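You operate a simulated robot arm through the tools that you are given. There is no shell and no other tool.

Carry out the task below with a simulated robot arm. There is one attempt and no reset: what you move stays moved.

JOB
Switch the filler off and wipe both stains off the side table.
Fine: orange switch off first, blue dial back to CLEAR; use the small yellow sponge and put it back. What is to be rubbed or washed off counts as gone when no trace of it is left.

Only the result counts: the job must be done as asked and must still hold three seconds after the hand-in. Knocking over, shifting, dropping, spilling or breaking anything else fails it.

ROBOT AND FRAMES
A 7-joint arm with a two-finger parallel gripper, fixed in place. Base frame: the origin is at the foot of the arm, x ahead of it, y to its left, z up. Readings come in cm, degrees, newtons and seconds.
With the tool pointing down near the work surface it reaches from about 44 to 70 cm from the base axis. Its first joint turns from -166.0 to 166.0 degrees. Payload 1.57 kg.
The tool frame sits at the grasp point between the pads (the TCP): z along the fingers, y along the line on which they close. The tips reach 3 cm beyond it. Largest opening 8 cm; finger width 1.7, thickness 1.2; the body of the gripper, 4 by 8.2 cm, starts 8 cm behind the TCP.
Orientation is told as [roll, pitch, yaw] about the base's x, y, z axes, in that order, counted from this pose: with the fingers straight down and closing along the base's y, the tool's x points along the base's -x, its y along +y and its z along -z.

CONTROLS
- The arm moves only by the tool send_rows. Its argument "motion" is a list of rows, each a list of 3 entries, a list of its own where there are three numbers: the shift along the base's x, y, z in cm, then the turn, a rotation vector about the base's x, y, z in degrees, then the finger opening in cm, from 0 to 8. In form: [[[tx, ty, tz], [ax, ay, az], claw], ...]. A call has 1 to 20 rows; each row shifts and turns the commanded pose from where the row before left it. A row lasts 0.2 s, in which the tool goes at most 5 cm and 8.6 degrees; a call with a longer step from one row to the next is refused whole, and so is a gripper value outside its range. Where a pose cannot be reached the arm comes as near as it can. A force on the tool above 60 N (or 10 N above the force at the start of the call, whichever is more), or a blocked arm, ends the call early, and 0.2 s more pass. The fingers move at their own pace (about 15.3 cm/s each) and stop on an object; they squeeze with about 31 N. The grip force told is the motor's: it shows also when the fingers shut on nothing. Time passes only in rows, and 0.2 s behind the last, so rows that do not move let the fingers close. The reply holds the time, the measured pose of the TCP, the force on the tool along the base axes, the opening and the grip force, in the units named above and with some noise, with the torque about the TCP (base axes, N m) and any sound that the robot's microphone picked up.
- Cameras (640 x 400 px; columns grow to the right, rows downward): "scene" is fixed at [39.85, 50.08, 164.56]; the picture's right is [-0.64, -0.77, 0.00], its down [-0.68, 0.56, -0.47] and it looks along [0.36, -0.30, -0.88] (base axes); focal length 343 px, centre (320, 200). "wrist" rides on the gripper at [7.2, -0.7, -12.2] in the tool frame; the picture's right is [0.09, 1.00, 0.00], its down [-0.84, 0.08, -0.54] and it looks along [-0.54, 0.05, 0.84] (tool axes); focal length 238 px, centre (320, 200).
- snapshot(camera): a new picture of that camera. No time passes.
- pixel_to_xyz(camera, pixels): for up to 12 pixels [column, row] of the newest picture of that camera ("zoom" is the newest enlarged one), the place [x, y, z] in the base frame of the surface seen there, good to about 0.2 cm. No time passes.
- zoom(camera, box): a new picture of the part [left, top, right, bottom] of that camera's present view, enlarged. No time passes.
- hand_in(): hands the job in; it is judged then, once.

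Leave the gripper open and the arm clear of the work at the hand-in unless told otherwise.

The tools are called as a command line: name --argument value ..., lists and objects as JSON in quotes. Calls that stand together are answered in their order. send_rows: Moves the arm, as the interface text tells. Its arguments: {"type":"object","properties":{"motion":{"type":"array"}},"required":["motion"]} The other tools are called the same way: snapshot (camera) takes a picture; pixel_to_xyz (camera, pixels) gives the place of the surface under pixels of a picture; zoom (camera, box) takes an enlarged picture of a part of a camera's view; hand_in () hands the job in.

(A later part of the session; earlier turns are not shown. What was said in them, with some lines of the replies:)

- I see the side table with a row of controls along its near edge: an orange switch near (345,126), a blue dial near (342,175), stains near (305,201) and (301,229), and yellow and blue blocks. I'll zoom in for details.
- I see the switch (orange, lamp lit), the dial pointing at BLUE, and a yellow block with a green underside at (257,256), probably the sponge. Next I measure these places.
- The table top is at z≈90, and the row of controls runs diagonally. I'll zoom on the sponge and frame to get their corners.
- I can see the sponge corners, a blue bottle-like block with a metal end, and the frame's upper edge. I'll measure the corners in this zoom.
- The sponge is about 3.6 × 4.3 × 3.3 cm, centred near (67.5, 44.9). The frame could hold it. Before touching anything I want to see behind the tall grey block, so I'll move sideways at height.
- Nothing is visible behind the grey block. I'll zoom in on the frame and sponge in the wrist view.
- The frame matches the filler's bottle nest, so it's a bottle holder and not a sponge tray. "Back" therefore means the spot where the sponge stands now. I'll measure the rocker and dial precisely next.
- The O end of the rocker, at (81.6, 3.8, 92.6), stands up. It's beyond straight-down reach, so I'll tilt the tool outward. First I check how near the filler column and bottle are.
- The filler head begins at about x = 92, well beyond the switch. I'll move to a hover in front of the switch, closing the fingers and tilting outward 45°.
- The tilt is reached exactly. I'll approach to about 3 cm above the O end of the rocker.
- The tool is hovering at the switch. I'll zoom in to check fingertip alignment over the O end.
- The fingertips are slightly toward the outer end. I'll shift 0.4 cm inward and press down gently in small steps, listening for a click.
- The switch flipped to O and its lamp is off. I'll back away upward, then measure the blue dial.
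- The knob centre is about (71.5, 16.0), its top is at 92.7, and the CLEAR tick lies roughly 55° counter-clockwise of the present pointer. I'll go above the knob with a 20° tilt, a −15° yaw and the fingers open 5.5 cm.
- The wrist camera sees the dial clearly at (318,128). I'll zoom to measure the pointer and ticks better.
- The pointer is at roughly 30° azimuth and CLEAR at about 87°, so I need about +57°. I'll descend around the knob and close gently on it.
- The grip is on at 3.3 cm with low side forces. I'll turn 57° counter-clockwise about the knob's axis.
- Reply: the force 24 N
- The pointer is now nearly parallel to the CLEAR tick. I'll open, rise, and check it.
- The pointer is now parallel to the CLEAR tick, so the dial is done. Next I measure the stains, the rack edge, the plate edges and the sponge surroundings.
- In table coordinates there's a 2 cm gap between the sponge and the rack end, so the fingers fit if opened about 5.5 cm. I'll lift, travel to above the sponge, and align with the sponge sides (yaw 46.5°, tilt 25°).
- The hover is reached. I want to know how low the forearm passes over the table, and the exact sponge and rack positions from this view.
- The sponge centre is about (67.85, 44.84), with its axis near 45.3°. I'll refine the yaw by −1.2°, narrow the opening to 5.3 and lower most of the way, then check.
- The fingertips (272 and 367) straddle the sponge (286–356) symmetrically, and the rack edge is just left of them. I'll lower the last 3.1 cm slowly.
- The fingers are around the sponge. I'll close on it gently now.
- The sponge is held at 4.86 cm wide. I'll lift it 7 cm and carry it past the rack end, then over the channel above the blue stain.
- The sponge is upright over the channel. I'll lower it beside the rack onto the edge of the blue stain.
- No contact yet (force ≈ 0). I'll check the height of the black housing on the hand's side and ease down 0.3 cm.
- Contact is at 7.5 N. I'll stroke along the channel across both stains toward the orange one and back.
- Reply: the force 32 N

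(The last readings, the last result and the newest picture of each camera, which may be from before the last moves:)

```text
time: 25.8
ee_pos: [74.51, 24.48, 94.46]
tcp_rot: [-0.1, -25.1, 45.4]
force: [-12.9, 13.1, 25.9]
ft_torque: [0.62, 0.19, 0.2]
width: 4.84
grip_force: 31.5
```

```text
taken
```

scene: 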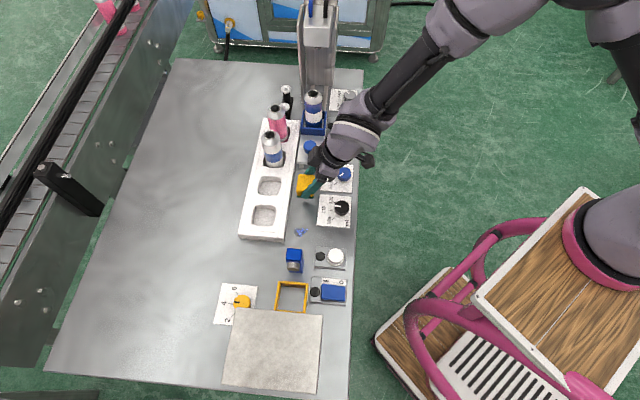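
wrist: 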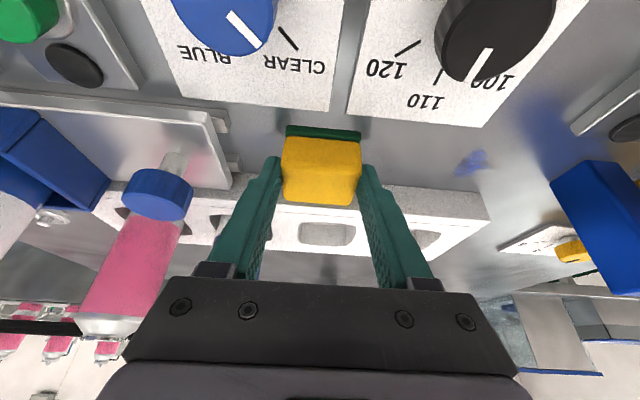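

Part of the blue stain is gone. The force has risen to 26 N, and I want to check that the black dial wasn't disturbed.

zoom --camera "scene" --box '[276, 180, 372, 240]'

zoom --camera "wrist" --box '[160, 80, 320, 180]'

```text
6.67 times, centred on (324, 210) of scene
```

zoom: 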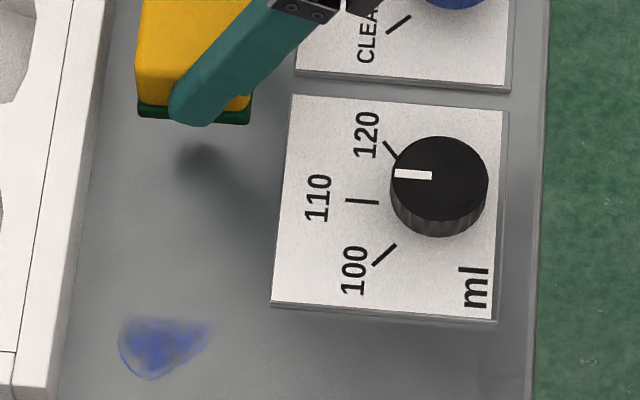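

```text
4.00 times, centred on (240, 130) of wrist
```

zoom: 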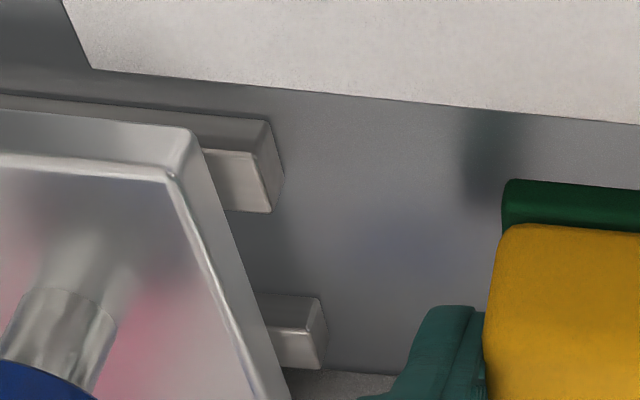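

The dial still reads 110 and nothing was touched. Most of the stain is gone along the pass. Next is a return stroke nearer the rack, followed by one in the near lane.

send_rows --motion '[[[0.492, 0.498, 0], [0, 0, 0], 4.0], [[-1.138, 1.125, 0], [0, 0, 0], 4.0], [[-1.138, 1.125, 0], [0, 0, 0], 4.0], [[-1.138, 1.125, 0], [0, 0, 0], 4.0], [[-1.138, 1.125, 0], [0, 0, 0], 4.0], [[-1.138, 1.125, 0], [0, 0, 0], 4.0], [[-1.138, 1.125, 0], [0, 0, 0], 4.0], [[-1.138, 1.125, 0], [0, 0, 0], 4.0], [[-1.138, 1.125, 0], [0, 0, 0], 4.0], [[-0.5, 0.5, 0], [0, 0, 0], 4.0], [[-0.56, -0.57, 0], [0, 0, 0], 4.0], [[-0.56, -0.57, 0], [0, 0, 0], 4.0], [[0, 0, 0], [0, 0, 0], 4.0]]'

zoom --camera "scene" --box '[262, 180, 358, 240]'

snapshot --camera "wrist"

```text
time: 28.6
ee_pos: [64.4, 33.4, 94.37]
tcp_rot: [0.0, -25.0, 45.4]
force: [-0.4, 0.8, -0.3]
ft_torque: [-0.03, 0.02, 0.0]
width: 4.83
grip_force: 30.9
```

```text
6.67 times, centred on (310, 210) of scene
```

zoom: 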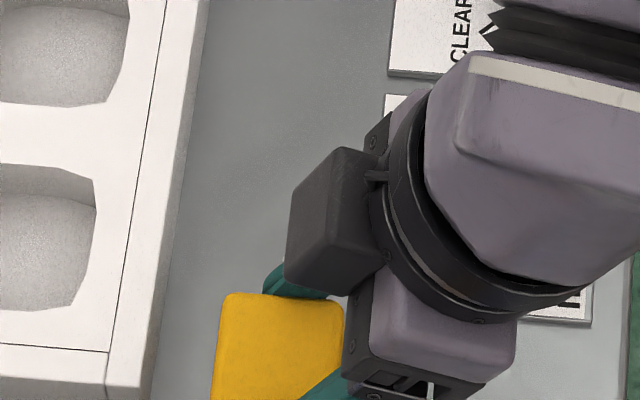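

```text
taken
```

wrist: 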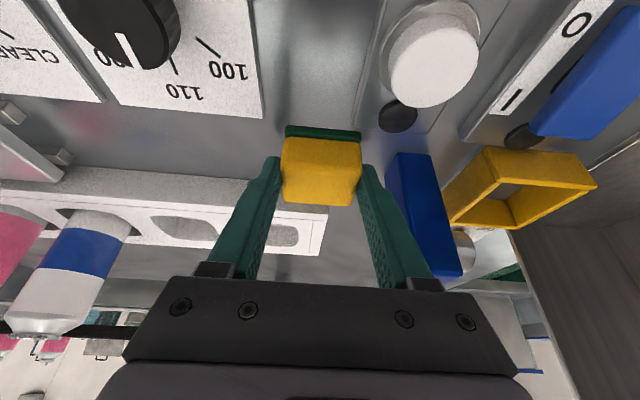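

Contact has gone to zero, so the sponge slid up slightly in the grip. I'll ease down until it presses again.

send_rows --motion '[[[0, 0, -0.1], [0, 0, 0], 4.0], [[0, 0, -0.05], [0, 0, 0], 4.0], [[0, 0, 0], [0, 0, 0], 4.0]]'

```text
time: 29.4
ee_pos: [64.34, 33.42, 94.4]
tcp_rot: [0.0, -25.0, 45.5]
force: [0.4, -1.0, 11.4]
ft_torque: [0.1, -0.14, -0.03]
width: 4.82
grip_force: 31.1
```

Pressing at 11 N now. Next I stroke the near lane toward the orange stain.

send_rows --motion '[[[1.138, -1.125, 0], [0, 0, 0], 4.0], [[1.138, -1.125, 0], [0, 0, 0], 4.0], [[1.138, -1.125, 0], [0, 0, 0], 4.0], [[1.138, -1.125, 0], [0, 0, 0], 4.0], [[1.138, -1.125, 0], [0, 0, 0], 4.0], [[1.138, -1.125, 0], [0, 0, 0], 4.0], [[1.138, -1.125, 0], [0, 0, 0], 4.0], [[1.138, -1.125, 0], [0, 0, 0], 4.0], [[0, 0, 0], [0, 0, 0], 4.0]]'

zoom --camera "scene" --box '[262, 180, 358, 240]'

snapshot --camera "wrist"

```text
time: 31.4
ee_pos: [73.55, 24.16, 94.27]
tcp_rot: [-0.1, -25.0, 45.4]
force: [-9.9, 10.9, 19.9]
ft_torque: [0.55, 0.15, 0.21]
width: 4.83
grip_force: 31.2
```

```text
6.67 times, centred on (310, 210) of scene
```

zoom: 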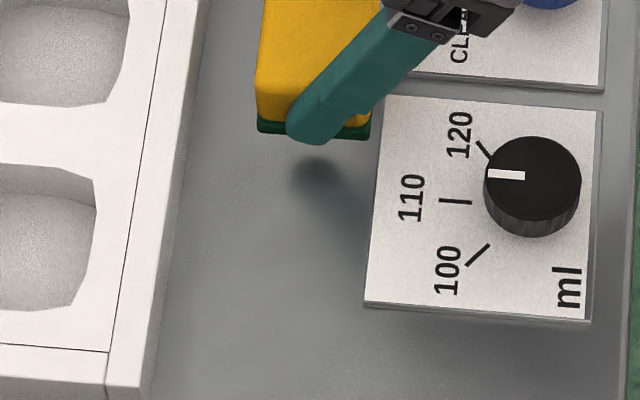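

```text
taken
```

wrist: 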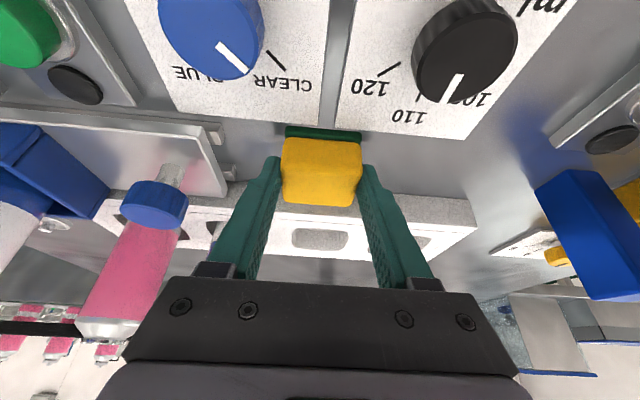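

Both stains look gone from here. I'll do one more full back stroke in the middle lane, then lift off and inspect.

send_rows --motion '[[[0.7, 0.71, 0], [0, 0, 0], 4.0], [[-1.138, 1.125, 0], [0, 0, 0], 4.0], [[-1.138, 1.125, 0], [0, 0, 0], 4.0], [[-1.138, 1.125, 0], [0, 0, 0], 4.0], [[1.138, -1.125, -0.05], [0, 0, 0], 4.0], [[1.138, -1.125, 0], [0, 0, 0], 4.0], [[1.138, -1.125, 0], [0, 0, 0], 4.0], [[-1.138, 1.125, 0], [0, 0, 0], 4.0], [[-1.138, 1.125, 0], [0, 0, 0], 4.0], [[-1.138, 1.125, -0.05], [0, 0, 0], 4.0], [[-1.138, 1.125, 0], [0, 0, 0], 4.0], [[-1.138, 1.125, 0], [0, 0, 0], 4.0], [[-1.138, 1.125, 0], [0, 0, 0], 4.0], [[-1.138, 1.125, 0], [0, 0, 0], 4.0], [[-1.138, 1.125, 0], [0, 0, 0], 4.0], [[0, 0, 0], [0, 0, 0], 4.0]]'

```text
time: 34.8
ee_pos: [64.87, 33.96, 94.06]
tcp_rot: [0.3, -24.9, 45.5]
force: [8.2, -7.0, 18.2]
ft_torque: [-0.11, -0.43, -0.13]
width: 4.85
grip_force: 31.4
```

Now I lift off and back along +u to clear the view.

send_rows --motion '[[[0, 0, 2], [0, 0, 0], 4.0], [[0, 0, 2.5], [0, 0, 0], 4.0], [[0, 0, 2.9], [0, 0, 0], 4.0], [[2.06, 2.09, 0], [0, 0, 0], 4.0], [[2.06, 2.09, 0], [0, 0, 0], 4.0], [[2.06, 2.09, 0], [0, 0, 0], 4.0], [[0, 0, 0], [0, 0, 0], 4.0]]'

snapshot --camera "wrist"

zoom --camera "scene" --box '[270, 180, 334, 220]'

zoom --camera "scene" --box '[270, 205, 334, 245]'

```text
time: 36.4
ee_pos: [71.25, 40.46, 101.47]
tcp_rot: [0.0, -24.8, 45.4]
force: [1.1, 0.9, 0.3]
ft_torque: [0.05, -0.01, 0.01]
width: 4.86
grip_force: 30.7
```

```text
taken
```

wrist: 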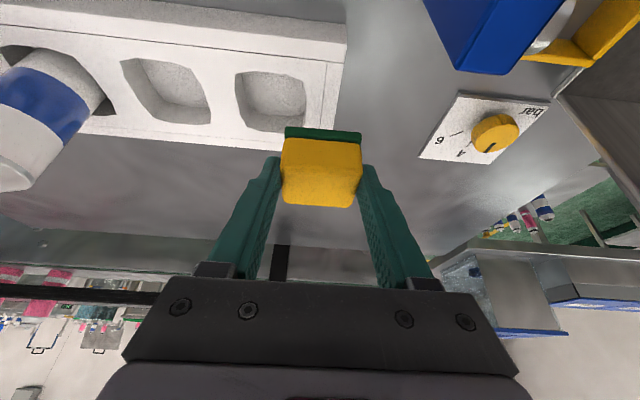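

```text
10.00 times, centred on (302, 200) of scene
```

zoom: 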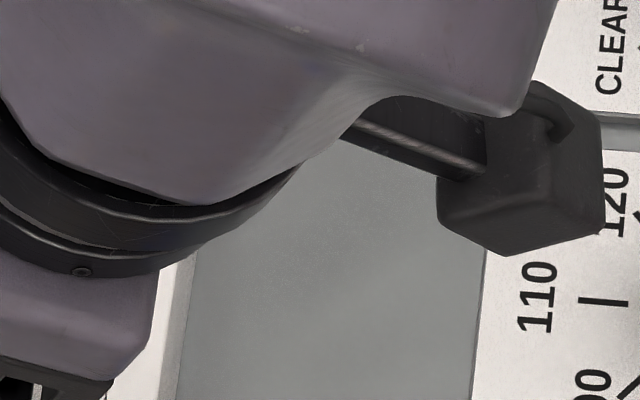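

```text
10.00 times, centred on (302, 225) of scene
```

zoom: 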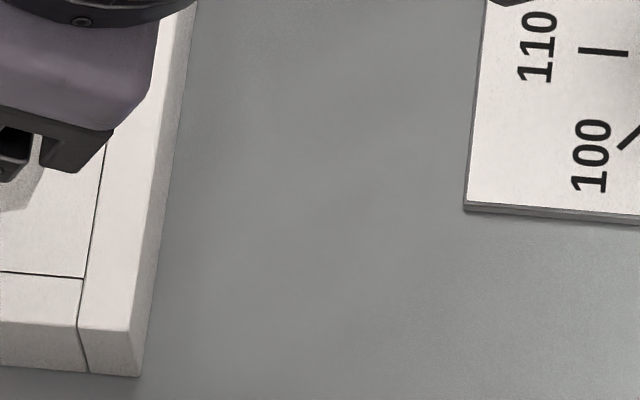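

The blue stain's area is clean; the orange area is hidden by the arm. I'll shift back over the channel at height to view it with the wrist camera.

send_rows --motion '[[[-2.06, -2.09, 0], [0, 0, 0], 4.0], [[-2.06, -2.09, 0], [0, 0, 0], 4.0], [[-2.06, -2.09, 0], [0, 0, 0], 4.0], [[0, 0, 0], [0, 0, 0], 4.0]]'

zoom --camera "wrist" --box '[120, 30, 360, 180]'

zoom --camera "scene" --box '[270, 175, 366, 235]'

```text
time: 37.4
ee_pos: [64.72, 34.04, 101.46]
tcp_rot: [0.0, -24.9, 45.5]
force: [0.7, -0.2, -0.7]
ft_torque: [0.0, -0.03, 0.02]
width: 4.83
grip_force: 30.8
```

```text
2.67 times, centred on (240, 105) of wrist
```

zoom: 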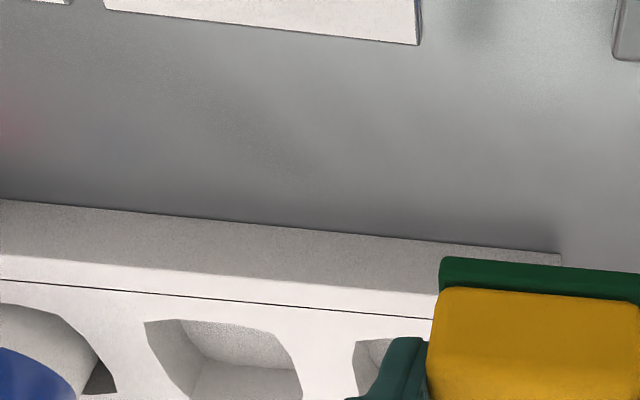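

```text
6.67 times, centred on (318, 205) of scene
```

zoom: 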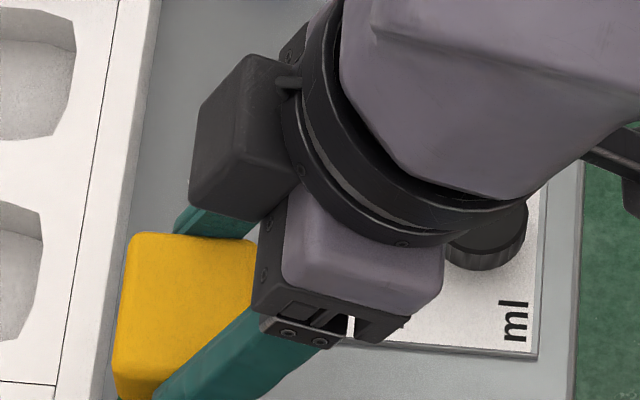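

No trace of either stain remains. I'll carry the sponge back the same way to above its original spot.

send_rows --motion '[[[2.06, 2.09, 0], [0, 0, 0], 4.0], [[2.06, 2.09, 0], [0, 0, 0], 4.0], [[2.06, 2.09, 0], [0, 0, 0], 4.0], [[-2.02, 1.92, 0], [0, 0, 0], 4.0], [[-2.02, 1.93, 0], [0, 0, 0], 4.0], [[0, 0, -2.5], [0, 0, 0], 4.0], [[0, 0, -2.5], [0, 0, 0], 4.0], [[0, 0, -1.3], [0, 0, 0], 4.0], [[0, 0, 0], [0, 0, 0], 4.0]]'

snapshot --camera "wrist"

```text
time: 39.4
ee_pos: [67.17, 44.23, 95.01]
tcp_rot: [0.0, -25.0, 45.4]
force: [0.5, -0.3, 0.4]
ft_torque: [0.01, 0.0, 0.02]
width: 4.86
grip_force: 30.5
```

```text
taken
```

wrist: 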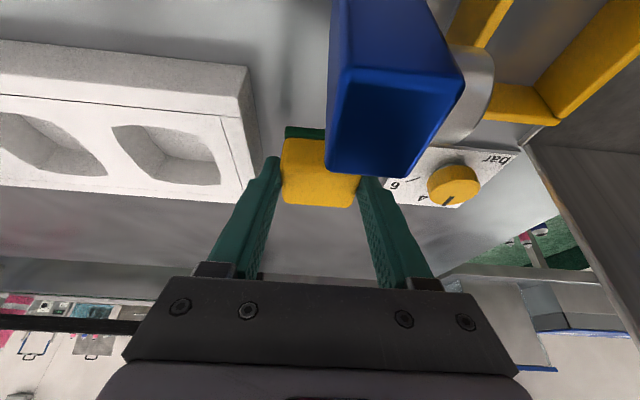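

The tool is back above the start spot. I'll lower gently to the surface.

send_rows --motion '[[[0, 0, -0.5], [0, 0, 0], 4.0], [[0, 0, -0.2], [0, 0, 0], 4.0], [[0, 0, -0.1], [0, 0, 0], 4.0], [[0, 0, 0], [0, 0, 0], 4.0]]'

```text
time: 40.4
ee_pos: [67.16, 44.12, 94.42]
tcp_rot: [0.0, -25.0, 45.4]
force: [-0.2, 0.6, -0.1]
ft_torque: [-0.01, -0.02, 0.01]
width: 4.82
grip_force: 30.8
```

No contact yet. Lowering a little further.

send_rows --motion '[[[0, 0, -0.1], [0, 0, 0], 4.0], [[0, 0, -0.07], [0, 0, 0], 4.0], [[0, 0, 0], [0, 0, 0], 4.0]]'

```text
time: 41.2
ee_pos: [67.16, 44.09, 94.26]
tcp_rot: [-0.1, -24.9, 45.5]
force: [-0.8, 0.2, 0.4]
ft_torque: [0.02, -0.04, 0.02]
width: 4.81
grip_force: 31.0
```

send_rows --motion '[[[0, 0, -0.08], [0, 0, 0], 4.0], [[0, 0, -0.05], [0, 0, 0], 4.0], [[0, 0, 0], [0, 0, 0], 4.0]]'

```text
time: 42.0
ee_pos: [67.17, 44.01, 94.15]
tcp_rot: [0.0, -25.1, 45.4]
force: [-1.8, -0.6, 6.3]
ft_torque: [0.01, 0.03, 0.02]
width: 4.83
grip_force: 31.2
```

The sponge rests on the table (6 N). I'll open to 5.4 and rise straight up.

send_rows --motion '[[[0, 0, 0], [0, 0, 0], 5.0], [[0, 0, 0], [0, 0, 0], 5.4], [[0, 0, 0], [0, 0, 0], 5.4], [[0, 0, 1], [0, 0, 0], 5.4], [[0, 0, 2.5], [0, 0, 0], 5.4], [[0, 0, 4], [0, 0, 0], 5.4], [[0, 0, 4], [0, 0, 0], 5.4], [[0, 0, 0], [0, 0, 0], 5.4]]'

snapshot --camera "wrist"

pixel_to_xyz --camera "wrist" --pixels '[[298, 80], [350, 87], [295, 108], [343, 113], [301, 56], [349, 60], [322, 95]]'

```text
time: 43.8
ee_pos: [67.14, 44.11, 105.58]
tcp_rot: [0.0, -25.1, 45.4]
force: [-0.7, 0.8, -0.3]
ft_torque: [-0.05, 0.0, -0.03]
width: 5.39
grip_force: 0.1
```

```text
taken
```

wrist: 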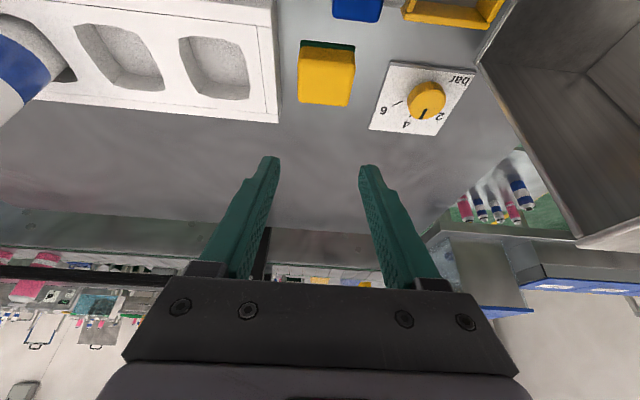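

```text
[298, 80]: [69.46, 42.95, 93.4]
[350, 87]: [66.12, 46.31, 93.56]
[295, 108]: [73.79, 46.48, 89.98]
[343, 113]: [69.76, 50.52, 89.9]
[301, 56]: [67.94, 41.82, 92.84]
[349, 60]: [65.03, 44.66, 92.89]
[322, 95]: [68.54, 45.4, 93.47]
```

The sponge stands back in place, upright. I'll retreat upward and back toward the start pose with the gripper open.

send_rows --motion '[[[0, 0, 4.5], [0, 0, 0], 6], [[0, 0, 4.5], [0, 0, 0], 8], [[-2, -1, 4], [0, 0, 0], 8], [[-4, -2.5, 1], [0, 0, 0], 8], [[-4, -2.5, 0], [0, 0, 0], 8], [[-4, -2.5, 0], [0, 0, 0], 8], [[-4, -2.5, 0], [0, 0, 0], 8], [[-3, -3, 0], [0, 0, 0], 8], [[-3, -3, 0], [0, 0, 0], 8], [[0, 0, 0], [0, 0, 0], 8]]'

snapshot --camera "scene"

zoom --camera "scene" --box '[240, 160, 368, 240]'

zoom --camera "scene" --box '[240, 90, 368, 170]'

zoom --camera "scene" --box '[240, 235, 320, 285]'

pixel_to_xyz --camera "zoom" --pixels '[[85, 72], [212, 82], [190, 232], [55, 222], [62, 262], [205, 272], [230, 110], [140, 150]]'

```text
time: 46.0
ee_pos: [43.21, 27.21, 119.61]
tcp_rot: [0.1, -25.0, 45.5]
force: [-0.2, -0.4, 0.2]
ft_torque: [-0.01, 0.0, -0.03]
width: 7.95
grip_force: 0.0
```

```text
taken
```

scene: 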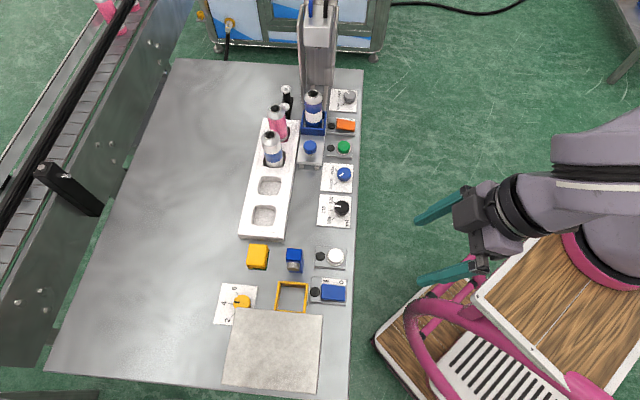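

```text
5.00 times, centred on (304, 200) of scene
```

zoom: 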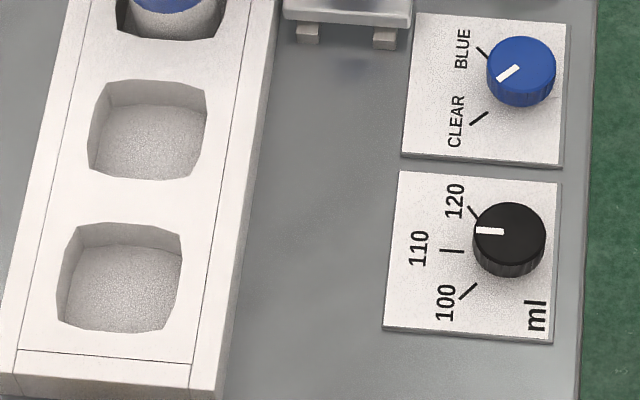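

```text
5.00 times, centred on (304, 130) of scene
```

zoom: 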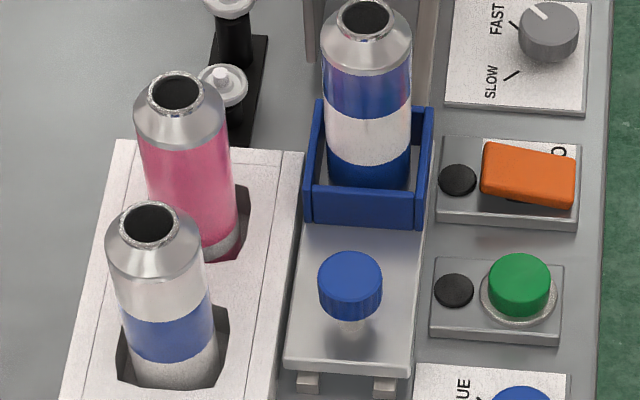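

```text
8.00 times, centred on (280, 260) of scene
```

zoom: 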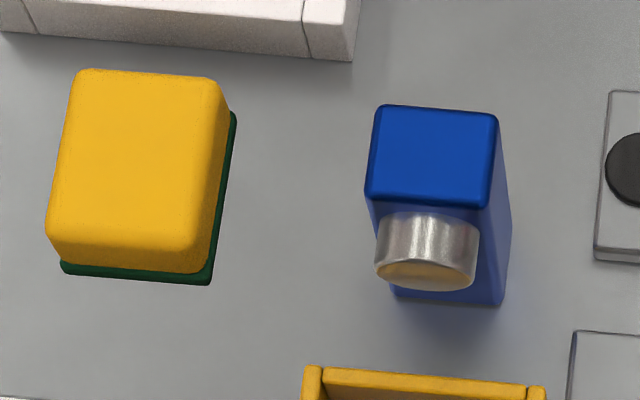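

```text
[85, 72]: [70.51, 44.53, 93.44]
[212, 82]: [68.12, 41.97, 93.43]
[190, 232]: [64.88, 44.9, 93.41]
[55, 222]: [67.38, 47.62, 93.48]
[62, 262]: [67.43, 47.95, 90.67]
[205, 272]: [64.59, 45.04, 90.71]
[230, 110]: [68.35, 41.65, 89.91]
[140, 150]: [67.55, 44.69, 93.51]
```

The sponge is within about 0.2 cm of its original place, the lamp is off and the dial points to CLEAR. One last close look at the two stain spots.

zoom --camera "scene" --box '[285, 188, 325, 213]'

zoom --camera "scene" --box '[283, 216, 323, 241]'

zoom --camera "scene" --box '[312, 155, 368, 195]'

```text
16.00 times, centred on (305, 200) of scene
```

zoom: 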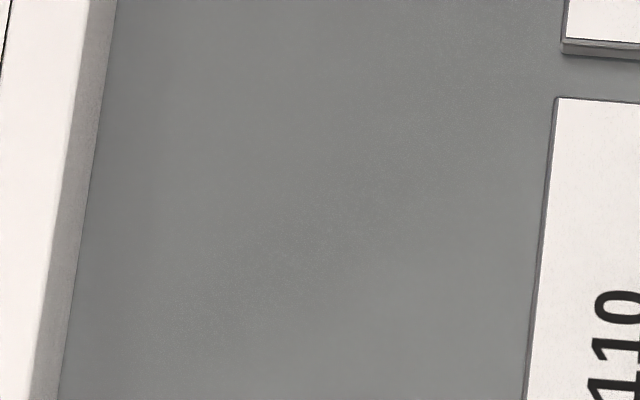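

```text
16.00 times, centred on (303, 228) of scene
```

zoom: 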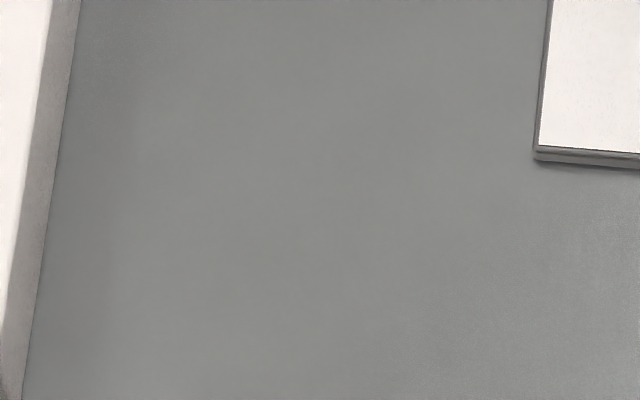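

```text
10.00 times, centred on (340, 175) of scene
```

zoom: 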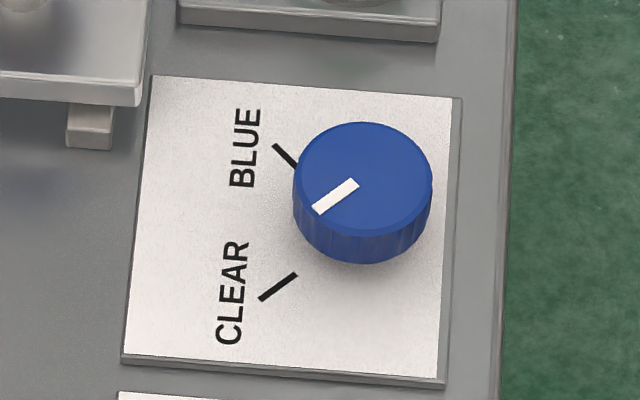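

Both stain spots are clean, the dial is parallel to the CLEAR tick, the switch is off with its lamp dark, the sponge is back, and the arm is clear with the gripper open. I'll hand in.

hand_in

```text
The job is handed in.
```

The filler is off and both stains are wiped off the side table. I've handed the job in but haven't seen a verdict.

- **Switch:** I pressed the orange switch to O first, and its lamp went dark.
- **Dial:** The blue dial was turned counter-clockwise, and its pointer now lines up with the CLEAR mark.
- **Stains:** Close-up pictures of both spots show no trace of the orange or the blue one.
- **Sponge:** It is back upright within about 0.2 cm of where it started. I took "put it back" to mean its original spot, not the yellow frame, which looks like a bottle holder.

The last pictures show nothing else on the table moved. The arm is clear of the table with the gripper open.
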